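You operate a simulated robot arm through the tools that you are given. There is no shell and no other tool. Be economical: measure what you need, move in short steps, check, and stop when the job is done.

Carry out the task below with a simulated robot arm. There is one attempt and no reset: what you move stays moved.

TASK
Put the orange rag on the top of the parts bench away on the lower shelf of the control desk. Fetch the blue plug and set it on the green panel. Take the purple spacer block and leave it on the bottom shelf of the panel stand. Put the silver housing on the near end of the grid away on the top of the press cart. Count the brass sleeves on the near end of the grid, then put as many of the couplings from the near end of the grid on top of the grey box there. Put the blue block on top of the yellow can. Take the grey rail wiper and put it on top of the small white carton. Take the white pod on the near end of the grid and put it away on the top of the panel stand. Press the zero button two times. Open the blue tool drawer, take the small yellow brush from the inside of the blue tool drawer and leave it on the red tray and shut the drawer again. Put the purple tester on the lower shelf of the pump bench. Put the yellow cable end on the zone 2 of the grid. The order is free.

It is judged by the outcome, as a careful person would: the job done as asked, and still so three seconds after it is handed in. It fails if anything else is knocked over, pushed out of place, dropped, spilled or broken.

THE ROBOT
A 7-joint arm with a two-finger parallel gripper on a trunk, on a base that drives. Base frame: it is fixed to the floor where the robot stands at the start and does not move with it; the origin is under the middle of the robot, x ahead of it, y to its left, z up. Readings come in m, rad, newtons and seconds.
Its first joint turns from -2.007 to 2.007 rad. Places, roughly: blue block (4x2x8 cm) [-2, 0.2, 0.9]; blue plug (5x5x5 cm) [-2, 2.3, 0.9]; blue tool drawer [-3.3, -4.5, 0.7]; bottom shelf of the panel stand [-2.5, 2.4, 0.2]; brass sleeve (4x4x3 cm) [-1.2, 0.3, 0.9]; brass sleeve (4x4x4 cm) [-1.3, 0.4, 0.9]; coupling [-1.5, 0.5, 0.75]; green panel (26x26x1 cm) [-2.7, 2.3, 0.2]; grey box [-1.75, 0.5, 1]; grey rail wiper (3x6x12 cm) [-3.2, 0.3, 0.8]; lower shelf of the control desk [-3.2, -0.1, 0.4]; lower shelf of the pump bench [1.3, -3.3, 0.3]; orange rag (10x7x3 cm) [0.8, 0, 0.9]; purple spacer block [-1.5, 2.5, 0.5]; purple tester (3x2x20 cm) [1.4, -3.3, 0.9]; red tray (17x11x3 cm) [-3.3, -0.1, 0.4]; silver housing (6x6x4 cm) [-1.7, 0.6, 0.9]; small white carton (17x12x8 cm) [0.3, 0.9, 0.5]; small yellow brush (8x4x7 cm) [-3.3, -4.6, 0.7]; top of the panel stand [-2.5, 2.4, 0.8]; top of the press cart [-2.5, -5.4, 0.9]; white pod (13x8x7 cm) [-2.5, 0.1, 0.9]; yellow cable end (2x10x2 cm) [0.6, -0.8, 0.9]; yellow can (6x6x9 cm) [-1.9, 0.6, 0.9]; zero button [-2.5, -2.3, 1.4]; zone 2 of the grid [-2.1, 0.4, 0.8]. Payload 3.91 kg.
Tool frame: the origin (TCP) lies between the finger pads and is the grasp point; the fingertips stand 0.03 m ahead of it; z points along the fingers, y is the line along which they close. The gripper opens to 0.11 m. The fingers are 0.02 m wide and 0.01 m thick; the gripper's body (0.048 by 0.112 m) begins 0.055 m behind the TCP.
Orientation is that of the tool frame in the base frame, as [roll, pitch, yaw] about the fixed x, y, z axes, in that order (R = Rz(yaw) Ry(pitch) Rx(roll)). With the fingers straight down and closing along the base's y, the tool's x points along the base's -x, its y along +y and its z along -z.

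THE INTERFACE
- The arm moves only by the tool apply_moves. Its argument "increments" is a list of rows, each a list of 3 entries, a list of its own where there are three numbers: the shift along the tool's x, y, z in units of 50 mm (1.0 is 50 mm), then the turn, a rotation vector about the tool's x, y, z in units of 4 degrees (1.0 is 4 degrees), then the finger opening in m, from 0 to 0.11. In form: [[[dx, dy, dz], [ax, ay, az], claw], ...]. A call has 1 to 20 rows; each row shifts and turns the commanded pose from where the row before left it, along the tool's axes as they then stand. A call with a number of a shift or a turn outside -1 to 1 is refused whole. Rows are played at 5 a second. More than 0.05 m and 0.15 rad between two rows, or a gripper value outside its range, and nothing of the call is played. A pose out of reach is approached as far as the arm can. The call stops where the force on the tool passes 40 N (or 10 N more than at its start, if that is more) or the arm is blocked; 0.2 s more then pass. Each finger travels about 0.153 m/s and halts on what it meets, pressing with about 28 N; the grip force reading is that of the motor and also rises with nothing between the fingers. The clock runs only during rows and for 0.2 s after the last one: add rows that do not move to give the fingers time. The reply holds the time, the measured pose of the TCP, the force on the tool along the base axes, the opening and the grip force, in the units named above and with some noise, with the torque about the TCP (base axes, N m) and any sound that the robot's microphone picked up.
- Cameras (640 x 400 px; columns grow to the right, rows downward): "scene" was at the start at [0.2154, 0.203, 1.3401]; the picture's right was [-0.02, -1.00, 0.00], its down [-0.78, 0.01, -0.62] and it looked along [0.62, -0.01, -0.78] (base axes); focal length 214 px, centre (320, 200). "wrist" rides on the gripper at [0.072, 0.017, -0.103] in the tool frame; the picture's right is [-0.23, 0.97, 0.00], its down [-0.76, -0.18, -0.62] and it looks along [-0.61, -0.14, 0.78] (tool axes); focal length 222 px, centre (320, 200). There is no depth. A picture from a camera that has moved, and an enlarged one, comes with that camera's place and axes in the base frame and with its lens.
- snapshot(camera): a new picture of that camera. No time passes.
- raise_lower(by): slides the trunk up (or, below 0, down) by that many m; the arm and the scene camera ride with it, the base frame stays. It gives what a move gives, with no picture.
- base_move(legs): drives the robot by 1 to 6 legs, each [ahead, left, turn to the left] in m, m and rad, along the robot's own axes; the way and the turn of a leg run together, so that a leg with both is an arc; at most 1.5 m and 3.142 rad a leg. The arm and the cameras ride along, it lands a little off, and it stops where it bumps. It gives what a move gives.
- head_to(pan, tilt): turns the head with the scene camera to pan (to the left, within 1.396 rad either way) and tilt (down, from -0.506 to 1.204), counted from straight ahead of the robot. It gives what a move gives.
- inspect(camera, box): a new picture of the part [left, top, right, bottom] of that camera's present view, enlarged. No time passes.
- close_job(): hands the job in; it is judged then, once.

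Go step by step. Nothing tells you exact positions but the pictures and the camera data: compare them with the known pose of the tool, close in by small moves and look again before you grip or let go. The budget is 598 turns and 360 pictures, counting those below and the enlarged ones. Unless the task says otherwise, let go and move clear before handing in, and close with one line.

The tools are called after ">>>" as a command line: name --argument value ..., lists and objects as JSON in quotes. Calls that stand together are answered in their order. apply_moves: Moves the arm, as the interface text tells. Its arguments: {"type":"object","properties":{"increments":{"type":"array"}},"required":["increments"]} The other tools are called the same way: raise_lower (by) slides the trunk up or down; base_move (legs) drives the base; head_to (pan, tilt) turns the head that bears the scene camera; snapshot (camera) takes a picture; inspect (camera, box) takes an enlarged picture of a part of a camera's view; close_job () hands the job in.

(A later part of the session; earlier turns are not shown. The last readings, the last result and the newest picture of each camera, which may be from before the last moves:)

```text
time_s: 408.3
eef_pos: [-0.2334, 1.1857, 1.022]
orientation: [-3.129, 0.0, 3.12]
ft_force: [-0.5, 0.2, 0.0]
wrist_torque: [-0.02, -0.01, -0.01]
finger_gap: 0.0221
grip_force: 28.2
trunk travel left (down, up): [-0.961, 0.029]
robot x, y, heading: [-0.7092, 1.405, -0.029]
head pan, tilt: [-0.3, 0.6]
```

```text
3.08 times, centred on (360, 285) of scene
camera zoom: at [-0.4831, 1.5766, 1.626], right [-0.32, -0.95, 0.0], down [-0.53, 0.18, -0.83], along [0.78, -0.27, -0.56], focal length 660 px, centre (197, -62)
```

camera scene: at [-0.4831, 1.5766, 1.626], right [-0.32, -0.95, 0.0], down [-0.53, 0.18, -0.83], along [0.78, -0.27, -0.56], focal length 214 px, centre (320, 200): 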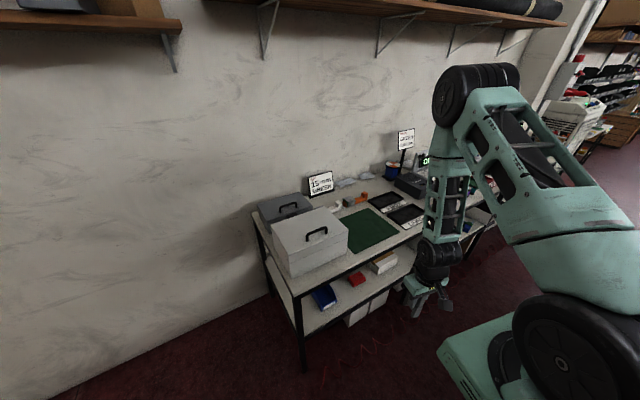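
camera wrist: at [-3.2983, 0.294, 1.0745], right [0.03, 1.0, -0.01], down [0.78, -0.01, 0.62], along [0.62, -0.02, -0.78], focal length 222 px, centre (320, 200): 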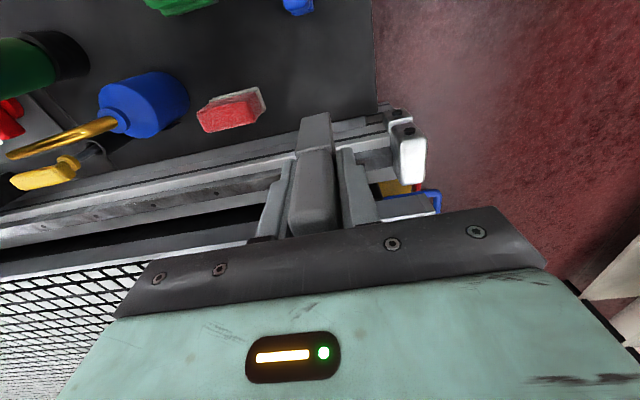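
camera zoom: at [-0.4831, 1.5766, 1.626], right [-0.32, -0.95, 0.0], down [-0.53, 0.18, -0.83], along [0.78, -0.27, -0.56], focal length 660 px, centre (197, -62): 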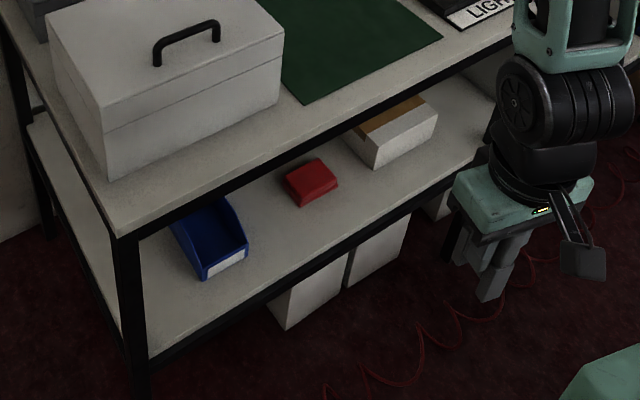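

The small white carton (tan tape) is on the bench's lower shelf near [0.3, 0.86], top about z 0.54. The bench is rotated ~11° too; I square up and sidestep along it at a safe distance.

>>> base_move --legs '[[0, 0, 0.224], [0.12, 0, 0], [0, -0.5, 0]]'

>>> head_to --pan 0.0 --tilt 0.9

>>> snapshot --camera "scene"

```text
time_s: 412.9
eef_pos: [0.0215, 0.8167, 1.0209]
orientation: [-3.129, -0.002, -2.933]
ft_force: [0.1, -0.1, 0.1]
wrist_torque: [-0.01, -0.03, 0.03]
finger_gap: 0.0223
grip_force: 27.6
trunk travel left (down, up): [-0.961, 0.029]
robot x, y, heading: [-0.4955, 0.9217, 0.199]
head pan, tilt: [-0.3, 0.6]
```

```text
time_s: 413.8
eef_pos: [0.0205, 0.8185, 1.0206]
orientation: [-3.131, 0.0, -2.932]
ft_force: [-0.1, -0.8, -1.7]
wrist_torque: [0.0, 0.0, -0.02]
finger_gap: 0.0223
grip_force: 28.4
trunk travel left (down, up): [-0.961, 0.029]
robot x, y, heading: [-0.4996, 0.9252, 0.197]
head pan, tilt: [0.0, 0.901]
```

```text
204 pictures are left
camera scene: at [-0.3257, 1.1661, 1.6013], right [0.2, -0.98, 0.0], down [-0.77, -0.16, -0.62], along [0.61, 0.12, -0.78], focal length 214 px, centre (320, 200)
```

scene: 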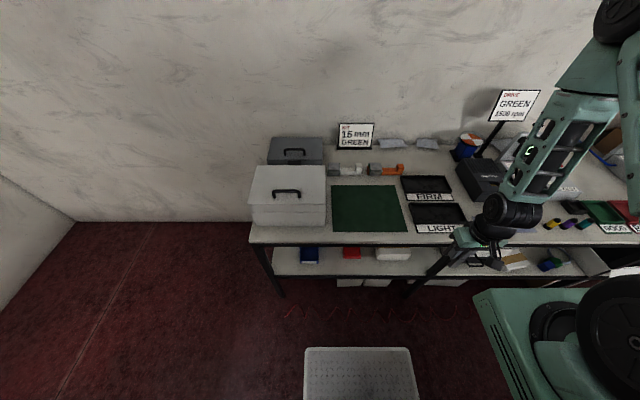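

>>> apply_moves --increments '[[[0, 0, 0], [0, -1, 0], 0.0], [[0, 0, 0], [0, -1, 0], 0.0], [[0, 0, 0], [0, -1, 0], 0.0], [[0, 0, 0], [0, -1, 0], 0.0], [[0, 0, 0], [0, -1, 0], 0.0], [[0, 0, 0], [0, -1, 0], 0.0], [[0, 0, 0], [0, -1, 0], 0.0], [[0, 0, 0], [0, -1, 0], 0.0], [[0, 0, 0], [0, -1, 0], 0.0], [[0, 0, 0], [0, -1, 0], 0.0], [[0, 0, 0], [0, -1, 0], 0.0], [[0, 0, 0], [0, -1, 0], 0.0], [[0, 0, 0], [0, -1, 0], 0.0], [[0, 0, 0], [0, -1, 0], 0.0], [[0, 0, 0], [0, -1, 0], 0.0], [[0, 0, 0], [0, -1, 0], 0.0], [[0, 0, 0], [0, -1, 0], 0.0], [[0, 0, 0], [0, -1, 0], 0.0], [[0, 0, 0], [0, -0.7, 0], 0.0], [[0, 0, 0], [0, 0, 0], 0.0]]'

>>> snapshot --camera "scene"

```text
time_s: 417.9
eef_pos: [0.0361, 0.8139, 1.0057]
orientation: [-3.103, 1.308, -2.894]
ft_force: [-0.4, 1.1, -0.6]
wrist_torque: [0.01, 0.02, -0.01]
finger_gap: 0.0223
grip_force: 27.5
out of reach, approached as far as the arm can: row 5, 6, 7, 9
trunk travel left (down, up): [-0.961, 0.029]
robot x, y, heading: [-0.4923, 0.9227, 0.205]
head pan, tilt: [0.0, 0.901]
```

```text
203 pictures are left
camera scene: at [-0.3258, 1.1661, 1.6012], right [0.2, -0.98, 0.0], down [-0.77, -0.16, -0.62], along [0.61, 0.12, -0.78], focal length 214 px, centre (320, 200)
```

scene: 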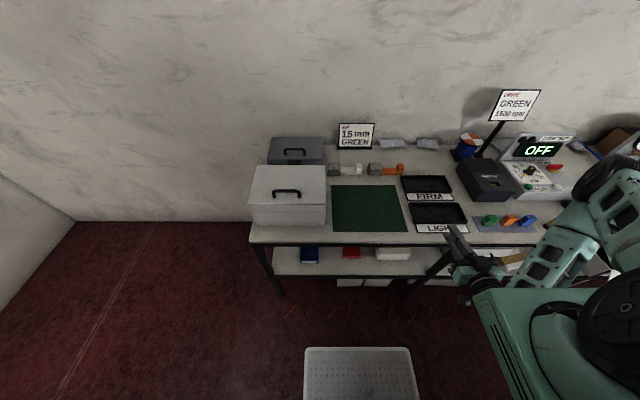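

I retract 4 cm for clearance to the bench edge, then lower the trunk in front of the bench.

>>> apply_moves --increments '[[[0.1, 0, -0.39], [0, 0, 0], 0.0], [[0.1, 0, -0.39], [0, 0, 0], 0.0], [[0, 0, 0], [0, 0, 0], 0.0]]'

>>> snapshot --camera "wrist"

>>> inspect --camera "scene" --box '[340, 200, 560, 340]'

```text
time_s: 418.8
eef_pos: [-0.003, 0.806, 1.0079]
orientation: [-3.101, 1.306, -2.894]
ft_force: [-0.7, 0.2, -1.0]
wrist_torque: [0.0, 0.0, -0.02]
finger_gap: 0.0224
grip_force: 28.5
trunk travel left (down, up): [-0.961, 0.029]
robot x, y, heading: [-0.4926, 0.9245, 0.201]
head pan, tilt: [0.0, 0.901]
```

```text
202 pictures are left
camera wrist: at [-0.1221, 0.7971, 0.9652], right [-0.14, 0.97, 0.21], down [-0.36, -0.25, 0.9], along [0.92, 0.05, 0.38], focal length 222 px, centre (320, 200)
```

wrist: 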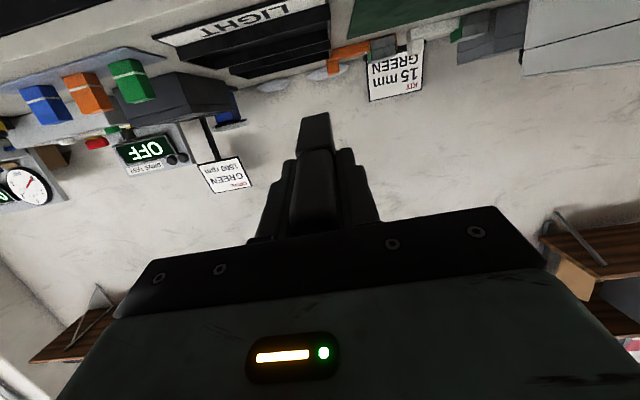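

```text
2.86 times, centred on (450, 270) of scene
camera zoom: at [-0.3258, 1.1662, 1.6012], right [0.2, -0.98, 0.0], down [-0.77, -0.16, -0.62], along [0.61, 0.12, -0.78], focal length 613 px, centre (-51, 0)
```

zoom: 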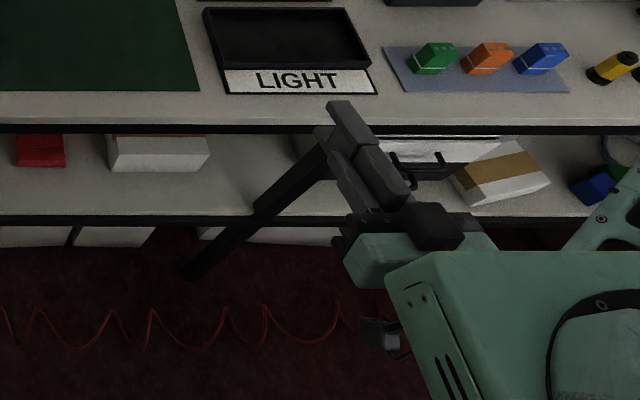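

The target carton is the left one at [0.25–0.3, 0.863]; a bench leg stands at [0.13, 0.72], clear of my path. I lower the trunk 0.4 m and look at the carton's level.

>>> raise_lower --by -0.39

>>> head_to --pan -0.1 --tilt 0.7

>>> snapshot --camera "scene"

>>> snapshot --camera "wrist"

```text
time_s: 422.5
eef_pos: [-0.0023, 0.8056, 0.6181]
orientation: [-3.102, 1.304, -2.895]
ft_force: [0.3, 0.7, -1.0]
wrist_torque: [0.0, -0.01, -0.01]
finger_gap: 0.0226
grip_force: 28.6
trunk travel left (down, up): [-0.571, 0.419]
robot x, y, heading: [-0.4972, 0.9205, 0.2]
head pan, tilt: [0.0, 0.901]
```

```text
time_s: 423.2
eef_pos: [-0.0018, 0.8056, 0.6178]
orientation: [-3.103, 1.305, -2.895]
ft_force: [-0.1, 0.7, -0.9]
wrist_torque: [0.0, 0.0, -0.02]
finger_gap: 0.0224
grip_force: 28.5
trunk travel left (down, up): [-0.571, 0.419]
robot x, y, heading: [-0.4996, 0.9206, 0.203]
head pan, tilt: [-0.099, 0.7]
```

```text
200 pictures are left
camera scene: at [-0.3153, 1.1597, 1.2273], right [0.1, -0.99, 0.0], down [-0.64, -0.07, -0.76], along [0.76, 0.08, -0.64], focal length 214 px, centre (320, 200)
```

scene: 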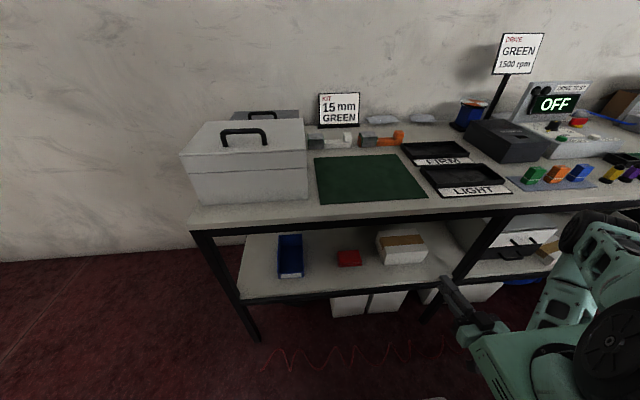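

```text
199 pictures are left
camera wrist: at [-0.122, 0.7972, 0.5752], right [-0.14, 0.97, 0.21], down [-0.36, -0.25, 0.9], along [0.92, 0.05, 0.38], focal length 222 px, centre (320, 200)
```

wrist: 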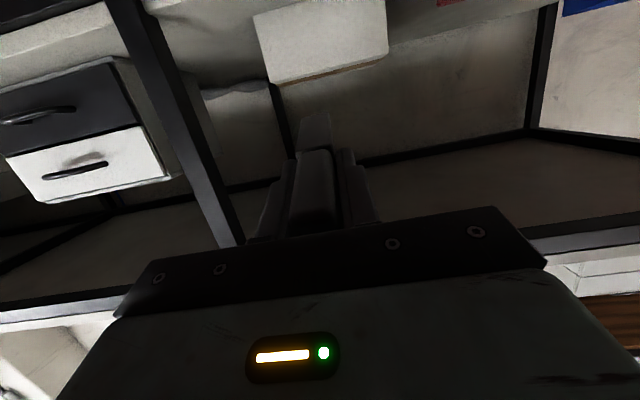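

>>> inspect --camera "scene" --box '[360, 200, 520, 320]'

```text
3.33 times, centred on (440, 260) of scene
camera zoom: at [-0.3153, 1.1597, 1.2273], right [0.1, -0.99, 0.0], down [-0.64, -0.07, -0.76], along [0.76, 0.08, -0.64], focal length 715 px, centre (-80, 0)
```

zoom: 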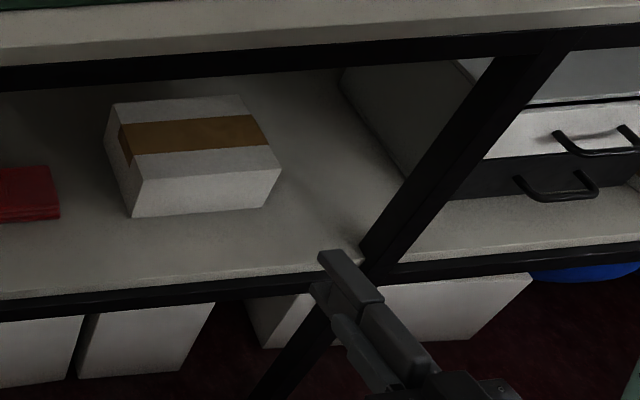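

Carton top z≈0.54, centre [0.279, 0.886], depth axis nearly along my heading. I move in: base left 2 cm, ahead 0.18 m.

>>> base_move --legs '[[0, 0.022, 0], [0.18, 0, 0]]'

>>> inspect --camera "scene" --box '[360, 200, 560, 340]'

>>> snapshot --camera "wrist"

```text
time_s: 424.9
eef_pos: [0.0968, 0.8419, 0.6207]
orientation: [-3.08, 1.302, -2.904]
ft_force: [0.1, 1.1, 0.4]
wrist_torque: [-0.05, 0.0, 0.0]
finger_gap: 0.0222
grip_force: 28.1
trunk travel left (down, up): [-0.571, 0.419]
robot x, y, heading: [-0.3879, 0.9665, 0.194]
head pan, tilt: [-0.099, 0.7]
stopped in leg 2: the robot was blocked; the commanded pose is now the measured one
```

```text
2.86 times, centred on (460, 270) of scene
camera zoom: at [-0.2142, 1.2072, 1.2281], right [0.1, -1.0, 0.0], down [-0.64, -0.06, -0.77], along [0.76, 0.07, -0.64], focal length 613 px, centre (-80, 0)
```

zoom: 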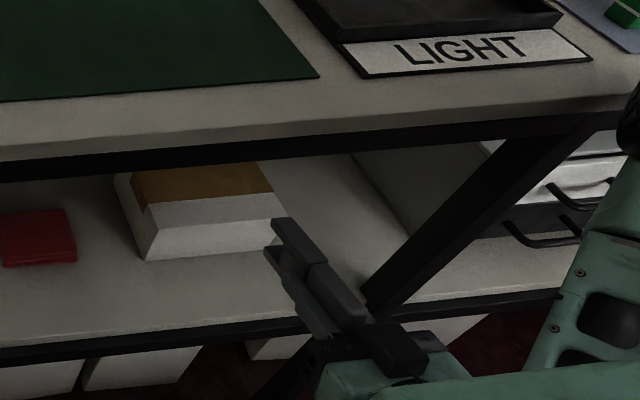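

```text
196 pictures are left
camera wrist: at [-0.0227, 0.8374, 0.5785], right [-0.11, 0.97, 0.2], down [-0.36, -0.23, 0.9], along [0.92, 0.03, 0.38], focal length 222 px, centre (320, 200)
```

wrist: 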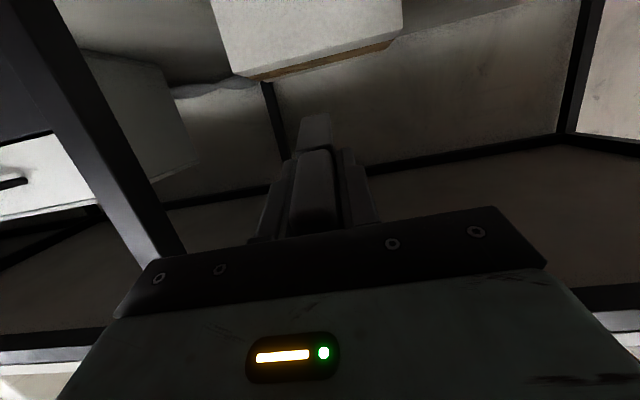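

The robot's front is blocked (arm mount against the bench edge), so I back 1 cm and extend the arm instead, checking on the way.

>>> base_move --legs '[[-0.02, 0.008, 0]]'

>>> apply_moves --increments '[[[-0.2, 0, 0.75], [0, 0, 0], 0.0], [[-0.2, 0, 0.75], [0, 0, 0], 0.0], [[0, 0, 0], [0, 0, 0], 0.0]]'

>>> snapshot --camera "scene"

>>> head_to --pan -0.9 --tilt 0.8

>>> snapshot --camera "scene"

```text
time_s: 425.7
eef_pos: [0.0788, 0.8474, 0.6165]
orientation: [-3.118, 1.292, -2.936]
ft_force: [-0.9, 0.4, -0.6]
wrist_torque: [0.0, 0.02, 0.01]
finger_gap: 0.0224
grip_force: 28.3
trunk travel left (down, up): [-0.571, 0.419]
robot x, y, heading: [-0.4112, 0.9749, 0.197]
head pan, tilt: [-0.099, 0.7]
```

```text
time_s: 426.5
eef_pos: [0.1542, 0.8637, 0.6153]
orientation: [-3.119, 1.293, -2.934]
ft_force: [0.1, -0.4, -0.4]
wrist_torque: [0.02, 0.01, 0.02]
finger_gap: 0.0226
grip_force: 27.6
trunk travel left (down, up): [-0.571, 0.419]
robot x, y, heading: [-0.4086, 0.9735, 0.197]
head pan, tilt: [-0.099, 0.7]
```

```text
195 pictures are left
camera scene: at [-0.2278, 1.2083, 1.2274], right [0.1, -1.0, 0.0], down [-0.64, -0.06, -0.76], along [0.76, 0.07, -0.64], focal length 214 px, centre (320, 200)
```

scene: 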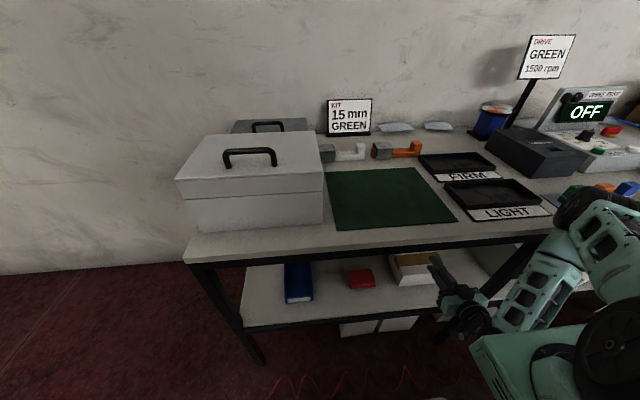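

```text
time_s: 427.6
eef_pos: [0.1539, 0.8653, 0.6159]
orientation: [-3.117, 1.294, -2.936]
ft_force: [-0.4, -1.0, -0.8]
wrist_torque: [0.01, 0.01, -0.03]
finger_gap: 0.0226
grip_force: 28.2
trunk travel left (down, up): [-0.571, 0.419]
robot x, y, heading: [-0.4072, 0.9721, 0.194]
head pan, tilt: [-0.901, 0.799]
```

```text
194 pictures are left
camera scene: at [-0.2508, 1.148, 1.2192], right [-0.65, -0.76, 0.0], down [-0.55, 0.46, -0.7], along [0.53, -0.45, -0.72], focal length 214 px, centre (320, 200)
```

scene: 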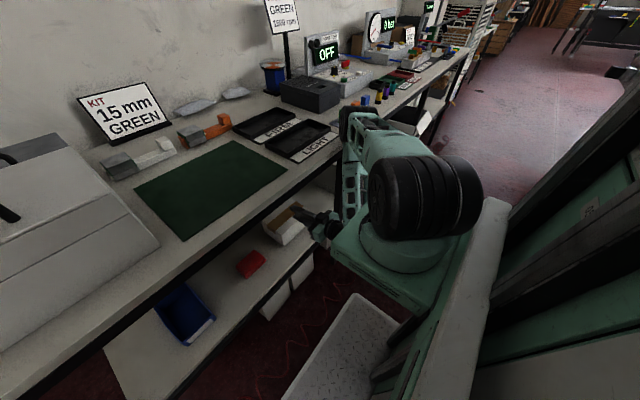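

>>> inspect --camera "scene" --box '[240, 80, 460, 300]'

```text
1.82 times, centred on (350, 190) of scene
camera zoom: at [-0.2508, 1.148, 1.2192], right [-0.65, -0.76, 0.0], down [-0.55, 0.46, -0.7], along [0.53, -0.45, -0.72], focal length 390 px, centre (266, 218)
```

zoom: 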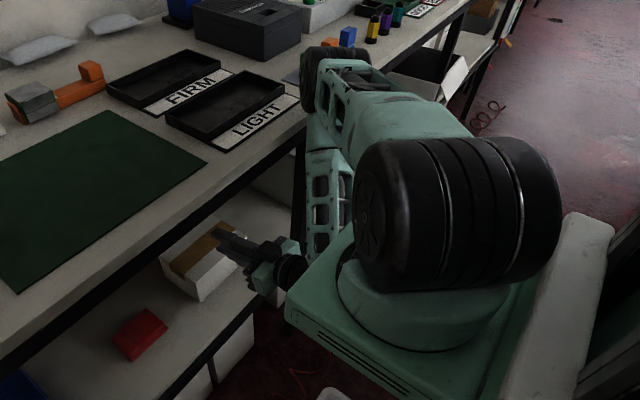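

The elbow rides just at the bench's front edge, which is what blocked me. I retract 8 cm, raise the trunk 10 cm and lower the hand by the same amount so the elbow passes above the bench.

>>> apply_moves --increments '[[[0.2, 0, -0.75], [0, 0, 0], 0.0], [[0.2, 0, -0.75], [0, 0, 0], 0.0], [[0.2, 0, -0.75], [0, 0, 0], 0.0], [[0, 0, 0], [0, 0, 0], 0.0]]'

>>> raise_lower --by 0.1

>>> apply_moves --increments '[[[0.48, 0, 0.13], [0, 0, 0], 0.0], [[0.48, 0, 0.13], [0, 0, 0], 0.0], [[0.48, 0, 0.13], [0, 0, 0], 0.0], [[0.48, 0, 0.13], [0, 0, 0], 0.0], [[0, 0, 0], [0, 0, 0], 0.0]]'

>>> snapshot --camera "scene"

```text
time_s: 428.6
eef_pos: [0.0402, 0.8405, 0.6166]
orientation: [-3.117, 1.294, -2.934]
ft_force: [0.1, 0.7, -1.1]
wrist_torque: [0.01, 0.0, 0.0]
finger_gap: 0.0226
grip_force: 27.5
trunk travel left (down, up): [-0.571, 0.419]
robot x, y, heading: [-0.4124, 0.9724, 0.194]
head pan, tilt: [-0.901, 0.799]
```

```text
time_s: 429.9
eef_pos: [0.0404, 0.8395, 0.7162]
orientation: [-3.117, 1.293, -2.934]
ft_force: [-1.0, 0.8, -0.6]
wrist_torque: [0.02, 0.04, 0.01]
finger_gap: 0.0225
grip_force: 28.3
trunk travel left (down, up): [-0.671, 0.319]
robot x, y, heading: [-0.4118, 0.9739, 0.201]
head pan, tilt: [-0.901, 0.799]
```

```text
time_s: 431.1
eef_pos: [0.0464, 0.8321, 0.6208]
orientation: [-3.048, 1.302, -2.871]
ft_force: [0.1, 0.4, -0.4]
wrist_torque: [0.0, -0.01, 0.01]
finger_gap: 0.0224
grip_force: 27.9
trunk travel left (down, up): [-0.671, 0.319]
robot x, y, heading: [-0.4093, 0.9723, 0.201]
head pan, tilt: [-0.901, 0.799]
```

```text
192 pictures are left
camera scene: at [-0.2508, 1.1479, 1.3192], right [-0.65, -0.76, 0.0], down [-0.55, 0.46, -0.7], along [0.53, -0.45, -0.72], focal length 214 px, centre (320, 200)
```

scene: 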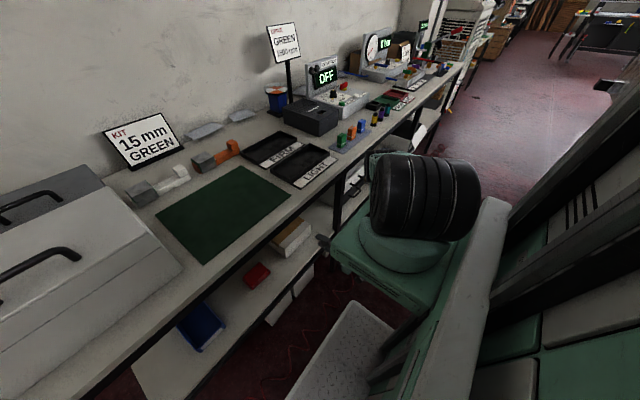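

>>> apply_moves --increments '[[[-0.2, 0, 0.75], [0, 0, 0], 0.0], [[-0.2, 0, 0.75], [0, 0, 0], 0.0], [[0, 0, 0], [0, 0, 0], 0.0]]'

>>> snapshot --camera "scene"

>>> head_to --pan -0.5 --tilt 0.9

>>> snapshot --camera "scene"

```text
time_s: 431.9
eef_pos: [0.1166, 0.8543, 0.6151]
orientation: [-3.123, 1.293, -2.939]
ft_force: [-0.3, 0.3, -0.3]
wrist_torque: [-0.03, -0.01, 0.01]
finger_gap: 0.0224
grip_force: 28.3
trunk travel left (down, up): [-0.671, 0.319]
robot x, y, heading: [-0.408, 0.9711, 0.199]
head pan, tilt: [-0.901, 0.799]
```

```text
191 pictures are left
camera scene: at [-0.2509, 1.1479, 1.3192], right [-0.65, -0.76, 0.0], down [-0.55, 0.46, -0.7], along [0.53, -0.45, -0.72], focal length 214 px, centre (320, 200)
```

scene: 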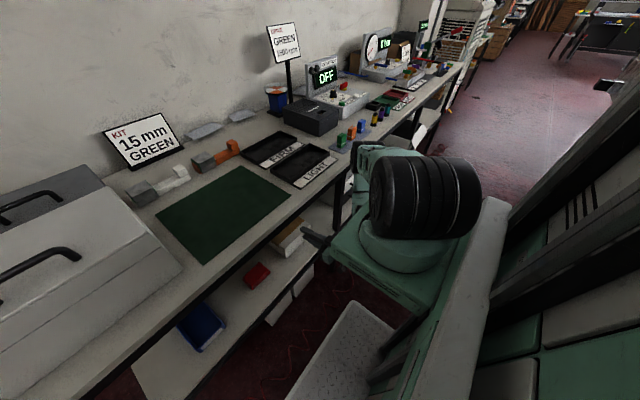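

```text
time_s: 432.8
eef_pos: [0.1165, 0.8533, 0.6151]
orientation: [-3.117, 1.294, -2.935]
ft_force: [0.8, -1.1, 0.0]
wrist_torque: [-0.01, -0.01, 0.02]
finger_gap: 0.0222
grip_force: 28.7
trunk travel left (down, up): [-0.671, 0.319]
robot x, y, heading: [-0.412, 0.9678, 0.194]
head pan, tilt: [-0.499, 0.901]
```

```text
190 pictures are left
camera scene: at [-0.2402, 1.1776, 1.3113], right [-0.3, -0.95, 0.0], down [-0.75, 0.23, -0.62], along [0.59, -0.19, -0.78], focal length 214 px, centre (320, 200)
```

scene: 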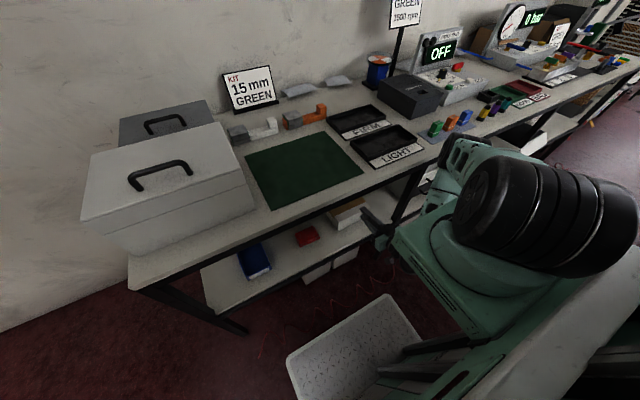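

>>> raise_lower --by 0.06

>>> apply_moves --increments '[[[0.58, 0, 0.155], [0, 0, 0], 0.0], [[0.58, 0, 0.155], [0, 0, 0], 0.0], [[0, 0, 0], [0, 0, 0], 0.0]]'

>>> raise_lower --by 0.06

>>> apply_moves --increments '[[[0.58, 0, 0.155], [0, 0, 0], 0.0], [[0.58, 0, 0.155], [0, 0, 0], 0.0], [[0, 0, 0], [0, 0, 0], 0.0]]'

>>> snapshot --camera "scene"

```text
time_s: 433.8
eef_pos: [0.1159, 0.8539, 0.6749]
orientation: [-3.118, 1.294, -2.936]
ft_force: [0.5, -0.8, 0.1]
wrist_torque: [0.03, 0.02, -0.03]
finger_gap: 0.0224
grip_force: 27.9
trunk travel left (down, up): [-0.731, 0.259]
robot x, y, heading: [-0.4075, 0.9741, 0.198]
head pan, tilt: [-0.499, 0.901]
```

```text
time_s: 434.8
eef_pos: [0.1544, 0.8088, 0.6435]
orientation: [-2.752, 1.342, -2.61]
ft_force: [0.9, 0.6, -0.3]
wrist_torque: [0.03, -0.01, 0.03]
finger_gap: 0.0224
grip_force: 27.7
trunk travel left (down, up): [-0.731, 0.259]
robot x, y, heading: [-0.4078, 0.9708, 0.197]
head pan, tilt: [-0.499, 0.901]
stopped in row 3: the arm was blocked; the commanded pose is now the measured one
```

```text
time_s: 435.8
eef_pos: [0.1548, 0.8101, 0.7042]
orientation: [-2.756, 1.343, -2.609]
ft_force: [0.1, -0.7, 0.3]
wrist_torque: [0.02, 0.01, 0.02]
finger_gap: 0.0225
grip_force: 28.3
trunk travel left (down, up): [-0.791, 0.199]
robot x, y, heading: [-0.4123, 0.9729, 0.197]
head pan, tilt: [-0.499, 0.901]
```

```text
time_s: 436.6
eef_pos: [0.2121, 0.7448, 0.6912]
orientation: [-2.134, 1.345, -2.032]
ft_force: [-0.5, 0.8, 0.2]
wrist_torque: [-0.03, 0.02, -0.02]
finger_gap: 0.0224
grip_force: 28.3
trunk travel left (down, up): [-0.791, 0.199]
robot x, y, heading: [-0.4129, 0.9703, 0.197]
head pan, tilt: [-0.499, 0.901]
stopped in row 3: the arm was blocked; the commanded pose is now the measured one
```

```text
189 pictures are left
camera scene: at [-0.2401, 1.1776, 1.4312], right [-0.3, -0.95, 0.0], down [-0.75, 0.23, -0.62], along [0.59, -0.19, -0.78], focal length 214 px, centre (320, 200)
```

scene: 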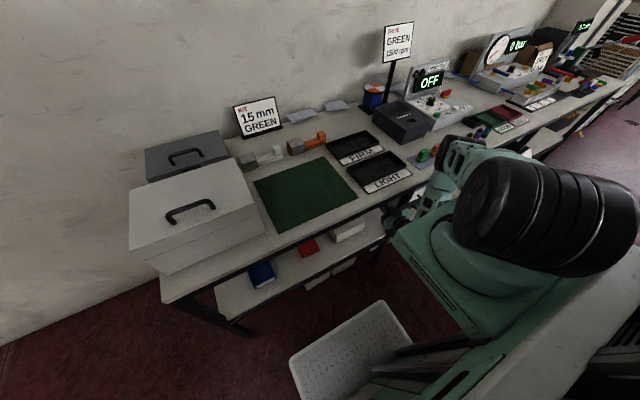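

The arm jams in this shape. I back the hand straight out and look at what it touches.

>>> apply_moves --increments '[[[0, 0, -0.5], [0, 0, 0], 0.0], [[0, 0.3, -0.5], [0, 0, 0], 0.0], [[0, 0.3, -0.5], [0, 0, 0], 0.0], [[0, 0, 0], [0, 0, 0], 0.0]]'

>>> snapshot --camera "scene"

>>> snapshot --camera "wrist"

```text
time_s: 437.8
eef_pos: [0.1654, 0.7412, 0.7215]
orientation: [-1.816, 1.314, -1.727]
ft_force: [-1.3, 0.0, -0.4]
wrist_torque: [-0.02, 0.0, 0.0]
finger_gap: 0.0223
grip_force: 28.5
trunk travel left (down, up): [-0.791, 0.199]
robot x, y, heading: [-0.4087, 0.9711, 0.197]
head pan, tilt: [-0.499, 0.901]
stopped in row 4: the arm was blocked; the commanded pose is now the measured one
```

```text
188 pictures are left
camera scene: at [-0.2401, 1.1775, 1.4312], right [-0.3, -0.95, 0.0], down [-0.75, 0.23, -0.62], along [0.59, -0.19, -0.78], focal length 214 px, centre (320, 200)
```

scene: 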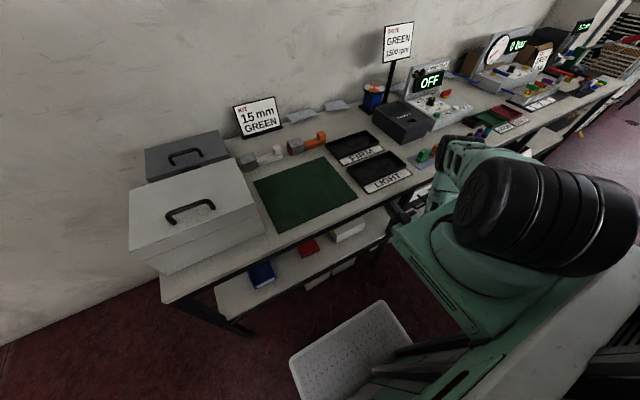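

```text
187 pictures are left
camera wrist: at [0.0589, 0.732, 0.6542], right [-0.08, 1.0, -0.02], down [-0.57, -0.03, 0.82], along [0.82, 0.08, 0.57], focal length 222 px, centre (320, 200)
```

wrist: 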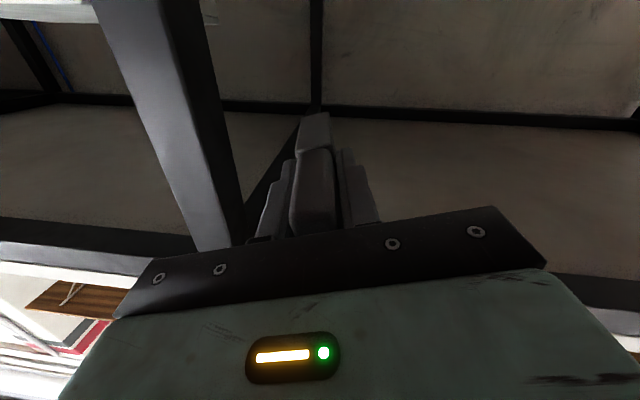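

>>> base_move --legs '[[-0.07, 0, 0]]'

>>> snapshot --camera "scene"

```text
time_s: 438.8
eef_pos: [0.0968, 0.7273, 0.7216]
orientation: [-1.816, 1.315, -1.726]
ft_force: [0.0, 0.4, -0.7]
wrist_torque: [0.02, 0.03, -0.01]
finger_gap: 0.0224
grip_force: 27.4
trunk travel left (down, up): [-0.791, 0.199]
robot x, y, heading: [-0.4793, 0.9566, 0.201]
head pan, tilt: [-0.499, 0.901]
```

```text
186 pictures are left
camera scene: at [-0.3102, 1.1636, 1.4312], right [-0.3, -0.95, 0.0], down [-0.75, 0.23, -0.62], along [0.59, -0.18, -0.78], focal length 214 px, centre (320, 200)
```

scene: 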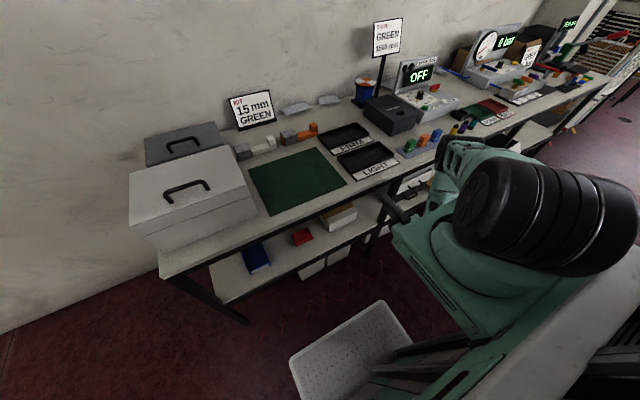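

The arm folds badly this close. I turn left into the open to reshape: trunk much lower so the whole arm can pass below the bench top.

>>> base_move --legs '[[0, 0, 1.2]]'

>>> head_to --pan -0.4 --tilt 0.7

>>> snapshot --camera "scene"

```text
time_s: 442.2
eef_pos: [-0.0482, 1.4017, 0.7211]
orientation: [-1.813, 1.317, -0.542]
ft_force: [0.3, 0.6, -0.2]
wrist_torque: [0.01, 0.03, 0.05]
finger_gap: 0.0223
grip_force: 28.3
trunk travel left (down, up): [-0.791, 0.199]
robot x, y, heading: [-0.4817, 0.9618, 1.375]
head pan, tilt: [-0.499, 0.901]
```

```text
time_s: 442.9
eef_pos: [-0.047, 1.4032, 0.7227]
orientation: [-1.808, 1.313, -0.54]
ft_force: [-0.8, 0.7, -1.3]
wrist_torque: [-0.01, 0.02, -0.01]
finger_gap: 0.0223
grip_force: 28.2
trunk travel left (down, up): [-0.791, 0.199]
robot x, y, heading: [-0.4806, 0.9568, 1.376]
head pan, tilt: [-0.4, 0.7]
```

```text
185 pictures are left
camera scene: at [-0.6074, 1.2068, 1.4473], right [0.83, -0.56, 0.0], down [-0.36, -0.53, -0.76], along [0.43, 0.63, -0.64], focal length 214 px, centre (320, 200)
```

scene: 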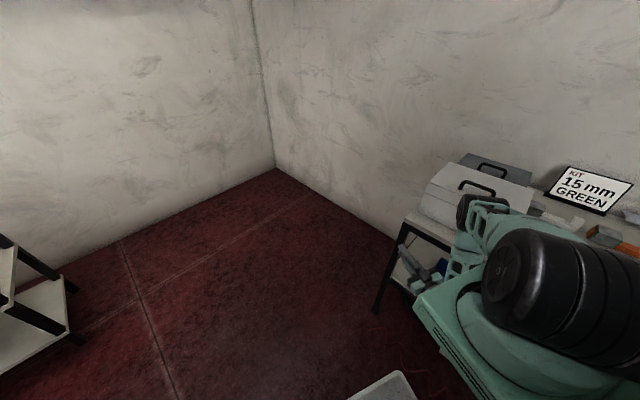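

>>> base_move --legs '[[0, 0, 0.6]]'

>>> apply_moves --increments '[[[0, 1, 0], [0, 0, 0], 0.0], [[0, 1, 0], [0, 0, 0], 0.0], [[0, 1, 0], [0, 0, 0], 0.0], [[0, 0, 1], [0, 0, 0], 0.0], [[0, 0, 1], [0, 0, 0], 0.0], [[0, 0, 0], [0, 0, 0], 0.0]]'

>>> raise_lower --by -0.3

>>> snapshot --camera "scene"

```text
time_s: 444.9
eef_pos: [-0.3696, 1.5685, 0.7236]
orientation: [-1.809, 1.313, 0.052]
ft_force: [0.5, -0.1, -0.8]
wrist_torque: [-0.04, 0.0, 0.01]
finger_gap: 0.0224
grip_force: 27.3
trunk travel left (down, up): [-0.791, 0.199]
robot x, y, heading: [-0.4777, 0.9612, 1.969]
head pan, tilt: [-0.4, 0.7]
```

```text
time_s: 445.7
eef_pos: [-0.3895, 1.5905, 0.7395]
orientation: [-1.425, 1.227, 0.243]
ft_force: [0.0, 0.5, -1.5]
wrist_torque: [-0.02, 0.03, -0.02]
finger_gap: 0.0224
grip_force: 27.7
trunk travel left (down, up): [-0.791, 0.199]
robot x, y, heading: [-0.4782, 0.9584, 1.972]
head pan, tilt: [-0.4, 0.7]
stopped in row 3: the arm was blocked; the commanded pose is now the measured one
```

```text
time_s: 448.7
eef_pos: [-0.389, 1.5916, 0.439]
orientation: [-1.422, 1.227, 0.248]
ft_force: [0.7, -0.1, 0.1]
wrist_torque: [-0.03, 0.0, -0.02]
finger_gap: 0.0223
grip_force: 28.6
trunk travel left (down, up): [-0.491, 0.499]
robot x, y, heading: [-0.4795, 0.9602, 1.97]
head pan, tilt: [-0.4, 0.7]
```

```text
184 pictures are left
camera scene: at [-0.7255, 1.0936, 1.1474], right [1.0, 0.0, 0.0], down [0.0, -0.64, -0.76], along [0.0, 0.76, -0.64], focal length 214 px, centre (320, 200)
```

scene: 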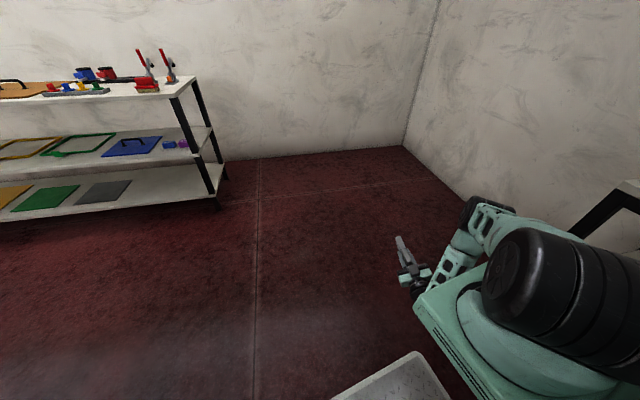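

The arm is jammed against its own mount in this fold. I extend it forward and up to open the fold.

>>> apply_moves --increments '[[[-0.05, 0.28, 0.95], [0, 0, 0], 0.0], [[-0.05, 0.28, 0.95], [0, 0, 0], 0.0], [[-0.05, 0.28, 0.95], [0, 0, 0], 0.0], [[-0.94, -0.33, 0.05], [0, 0, 0], 0.0], [[-0.94, -0.33, 0.05], [0, 0, 0], 0.0], [[-0.94, -0.33, 0.05], [0, 0, 0], 0.0], [[0, 0, 0], [0, 0, 0], 0.0]]'

>>> snapshot --camera "scene"

```text
time_s: 450.3
eef_pos: [-0.4487, 1.7284, 0.5827]
orientation: [-1.438, 1.234, 0.232]
ft_force: [0.5, -0.3, -1.1]
wrist_torque: [0.0, -0.03, 0.02]
finger_gap: 0.0224
grip_force: 28.1
trunk travel left (down, up): [-0.491, 0.499]
robot x, y, heading: [-0.4756, 0.9538, 1.973]
head pan, tilt: [-0.4, 0.7]
```

```text
183 pictures are left
camera scene: at [-0.7256, 1.0936, 1.1474], right [1.0, 0.0, 0.0], down [0.0, -0.64, -0.76], along [0.0, 0.76, -0.64], focal length 214 px, centre (320, 200)
```

scene: 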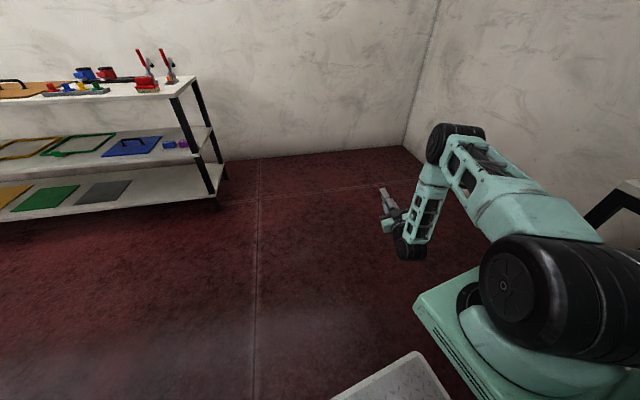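

>>> apply_moves --increments '[[[0, 0, 0], [-0.84, 0.8, 0.98], 0.0], [[0, 0, 0], [-0.84, 0.8, 0.98], 0.0], [[0, 0, 0], [-0.84, 0.8, 0.98], 0.0], [[0, 0, 0], [-0.84, 0.8, 0.98], 0.0], [[0, 0, 0], [-0.84, 0.8, 0.98], 0.0], [[0, 0, 0], [0, 0, 0], 0.0]]'

>>> snapshot --camera "wrist"

```text
time_s: 451.7
eef_pos: [-0.4488, 1.7266, 0.5849]
orientation: [2.995, 1.29, -1.367]
ft_force: [0.0, 0.2, -1.2]
wrist_torque: [0.02, 0.01, 0.02]
finger_gap: 0.0225
grip_force: 27.6
trunk travel left (down, up): [-0.491, 0.499]
robot x, y, heading: [-0.4798, 0.9579, 1.97]
head pan, tilt: [-0.4, 0.7]
```

```text
182 pictures are left
camera wrist: at [-0.4254, 1.6083, 0.5446], right [-0.93, -0.27, 0.26], down [0.33, -0.29, 0.9], along [-0.16, 0.92, 0.36], focal length 222 px, centre (320, 200)
```

wrist: 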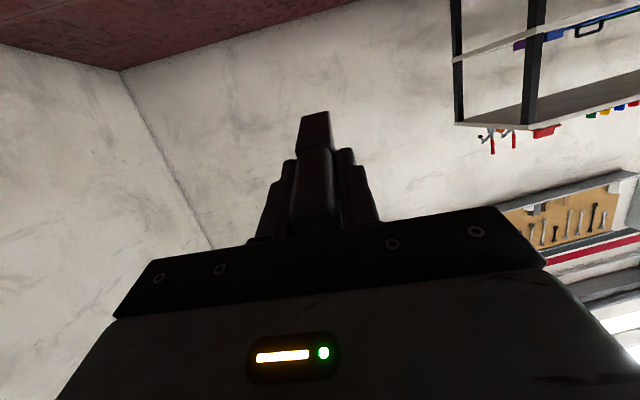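

Now the arm is open. I'll place the base as far back as the rail allows and use arm extension only. First I check the rail's position behind me.

>>> head_to --pan 1.2 --tilt 0.8

>>> snapshot --camera "scene"

```text
time_s: 453.4
eef_pos: [-0.4485, 1.7267, 0.5856]
orientation: [2.998, 1.293, -1.364]
ft_force: [0.0, 0.2, -0.1]
wrist_torque: [-0.01, 0.01, 0.0]
finger_gap: 0.0225
grip_force: 28.3
trunk travel left (down, up): [-0.491, 0.499]
robot x, y, heading: [-0.4766, 0.9592, 1.97]
head pan, tilt: [1.201, 0.799]
```

```text
181 pictures are left
camera scene: at [-0.8062, 1.0064, 1.1392], right [-0.03, 1.0, 0.0], down [0.72, 0.02, -0.7], along [-0.7, -0.02, -0.72], focal length 214 px, centre (320, 200)
```

scene: 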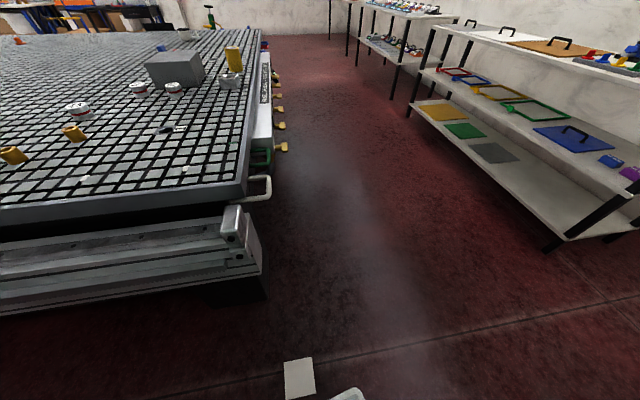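

The rail ends near [-1.1, 0.82]; further north there's free space behind. I retract the hand to about 0.5 m, then turn back to face the bench from [-0.57, 1.06].

>>> apply_moves --increments '[[[0.26, 0, -0.96], [0, 0, 0], 0.0], [[0.26, 0, -0.96], [0, 0, 0], 0.0], [[0.26, 0, -0.96], [0, 0, 0], 0.0], [[-0.58, 0, -0.155], [0, 0, 0], 0.0], [[0, 0, 0], [0, 0, 0], 0.0]]'

>>> head_to --pan -0.4 --tilt 0.7

>>> snapshot --camera "scene"

```text
time_s: 454.6
eef_pos: [-0.3991, 1.5851, 0.6167]
orientation: [2.997, 1.291, -1.362]
ft_force: [0.1, 0.3, -1.1]
wrist_torque: [-0.01, 0.04, 0.02]
finger_gap: 0.0222
grip_force: 28.1
trunk travel left (down, up): [-0.491, 0.499]
robot x, y, heading: [-0.4813, 0.9605, 1.968]
head pan, tilt: [1.201, 0.799]
```

```text
time_s: 456.2
eef_pos: [-0.3973, 1.586, 0.6165]
orientation: [2.996, 1.29, -1.364]
ft_force: [0.2, 0.8, -1.7]
wrist_torque: [-0.04, -0.02, -0.01]
finger_gap: 0.0221
grip_force: 28.4
trunk travel left (down, up): [-0.491, 0.499]
robot x, y, heading: [-0.4791, 0.9558, 1.969]
head pan, tilt: [-0.4, 0.7]
```

```text
180 pictures are left
camera scene: at [-0.7256, 1.0936, 1.1474], right [1.0, 0.0, 0.0], down [0.0, -0.64, -0.76], along [0.0, 0.76, -0.64], focal length 214 px, centre (320, 200)
```

scene: 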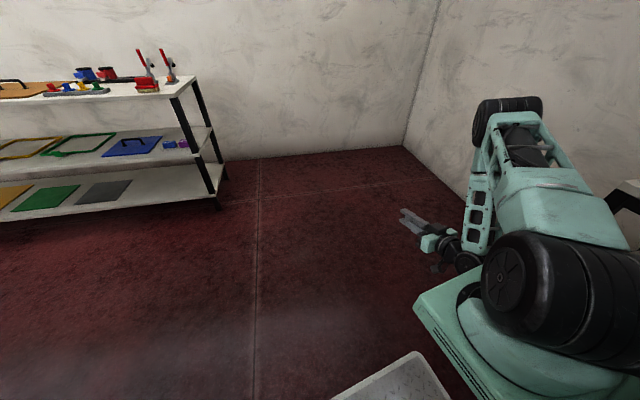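

>>> base_move --legs '[[0.175, 0.121, 0], [0, 0, -1.769]]'

>>> head_to --pan -0.2 --tilt 0.7

>>> snapshot --camera "scene"

>>> snapshot --camera "wrist"

```text
time_s: 462.1
eef_pos: [-0.0542, 0.8847, 0.6168]
orientation: [2.996, 1.291, -3.109]
ft_force: [-0.1, -0.8, -1.2]
wrist_torque: [0.0, 0.04, 0.01]
finger_gap: 0.0223
grip_force: 27.6
trunk travel left (down, up): [-0.491, 0.499]
robot x, y, heading: [-0.6609, 1.07, 0.23]
head pan, tilt: [-0.4, 0.7]
```

```text
time_s: 462.8
eef_pos: [-0.0548, 0.8847, 0.6165]
orientation: [2.996, 1.291, -3.109]
ft_force: [0.2, 0.0, -0.7]
wrist_torque: [0.01, 0.05, -0.01]
finger_gap: 0.0223
grip_force: 27.6
trunk travel left (down, up): [-0.491, 0.499]
robot x, y, heading: [-0.6578, 1.0717, 0.231]
head pan, tilt: [-0.201, 0.7]
```

```text
179 pictures are left
camera scene: at [-0.4829, 1.3057, 1.1474], right [0.02, -1.0, 0.0], down [-0.64, -0.01, -0.76], along [0.76, 0.02, -0.64], focal length 214 px, centre (320, 200)
```

scene: 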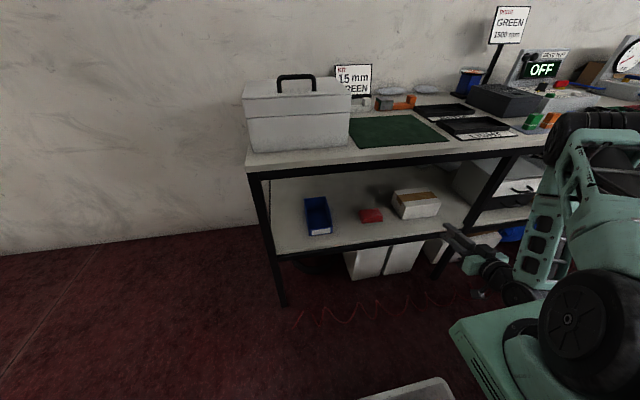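

```text
178 pictures are left
camera wrist: at [-0.1747, 0.8821, 0.5765], right [-0.1, 0.96, 0.26], down [-0.35, -0.28, 0.9], along [0.93, 0.0, 0.36], focal length 222 px, centre (320, 200)
```

wrist: 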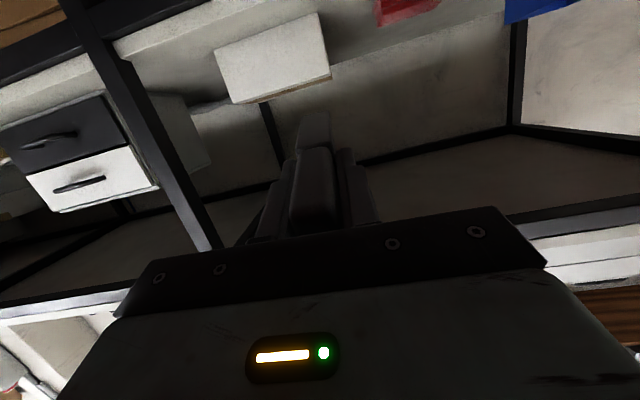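

>>> base_move --legs '[[0, -0.069, 0], [0.103, 0, 0]]'

>>> apply_moves --increments '[[[-0.26, 0, 0.95], [0, 0, 0], 0.0], [[-0.13, 0, 0.48], [0, 0, 0], 0.0], [[0, 0, 0], [0, 0, 0], 0.0]]'

>>> snapshot --camera "scene"

>>> snapshot --camera "wrist"

```text
time_s: 464.6
eef_pos: [0.0616, 0.8402, 0.6174]
orientation: [2.996, 1.29, -3.108]
ft_force: [-0.4, -0.1, -1.1]
wrist_torque: [0.01, 0.0, 0.03]
finger_gap: 0.0224
grip_force: 27.8
trunk travel left (down, up): [-0.491, 0.499]
robot x, y, heading: [-0.5395, 1.0319, 0.224]
head pan, tilt: [-0.201, 0.7]
```

```text
time_s: 465.4
eef_pos: [0.1338, 0.8529, 0.6168]
orientation: [2.994, 1.292, -3.111]
ft_force: [0.2, -0.2, -1.4]
wrist_torque: [-0.02, -0.01, -0.04]
finger_gap: 0.0221
grip_force: 28.4
trunk travel left (down, up): [-0.491, 0.499]
robot x, y, heading: [-0.5376, 1.0306, 0.228]
head pan, tilt: [-0.201, 0.7]
```

```text
177 pictures are left
camera scene: at [-0.366, 1.2619, 1.1474], right [0.02, -1.0, 0.0], down [-0.64, -0.02, -0.76], along [0.76, 0.02, -0.64], focal length 214 px, centre (320, 200)
```

scene: 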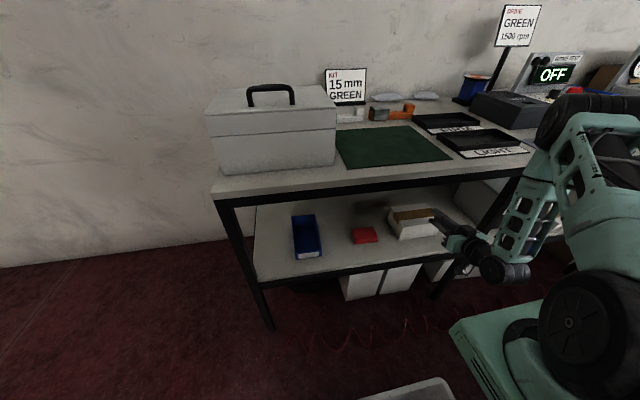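

```text
176 pictures are left
camera wrist: at [0.0137, 0.8511, 0.5766], right [-0.1, 0.96, 0.26], down [-0.35, -0.28, 0.9], along [0.93, 0.0, 0.36], focal length 222 px, centre (320, 200)
```

wrist: 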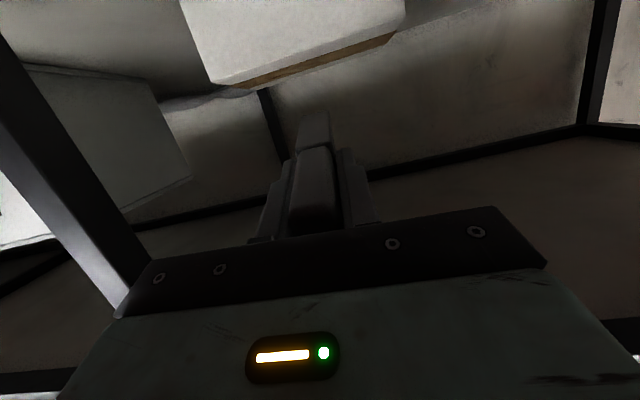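

>>> apply_moves --increments '[[[-0.26, 0, 0.95], [0, 0, 0], 0.0], [[-0.13, 0, 0.48], [0, 0, 0], 0.0], [[0, 0, 0], [0, 0, 0], 0.0]]'

>>> inspect --camera "scene" --box '[360, 80, 620, 320]'

>>> snapshot --camera "wrist"

```text
time_s: 466.2
eef_pos: [0.2067, 0.8666, 0.6155]
orientation: [2.996, 1.292, -3.111]
ft_force: [0.8, 0.3, 0.3]
wrist_torque: [0.03, -0.02, 0.0]
finger_gap: 0.0224
grip_force: 27.6
trunk travel left (down, up): [-0.491, 0.499]
robot x, y, heading: [-0.54, 1.0278, 0.229]
head pan, tilt: [-0.201, 0.7]
```

```text
1.67 times, centred on (490, 200) of scene
camera zoom: at [-0.366, 1.262, 1.1474], right [0.02, -1.0, 0.0], down [-0.64, -0.02, -0.76], along [0.76, 0.02, -0.64], focal length 358 px, centre (37, 200)
```

zoom: 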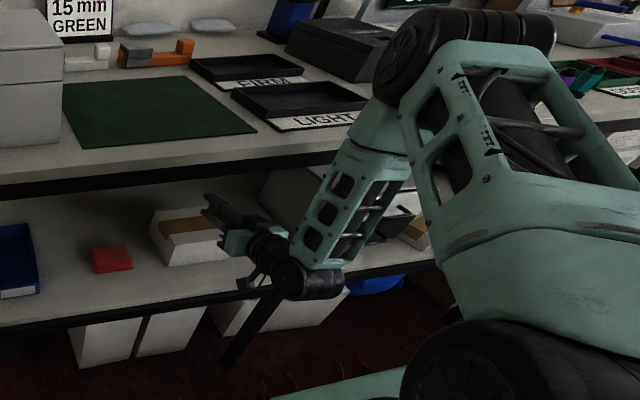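

```text
174 pictures are left
camera wrist: at [0.0867, 0.8644, 0.5754], right [-0.1, 0.96, 0.26], down [-0.35, -0.28, 0.9], along [0.93, 0.0, 0.36], focal length 222 px, centre (320, 200)
```

wrist: 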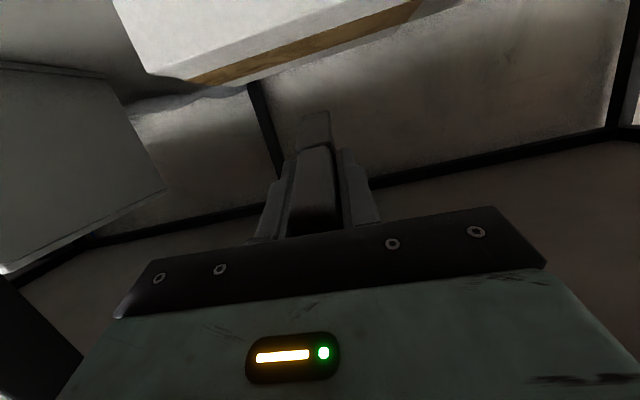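

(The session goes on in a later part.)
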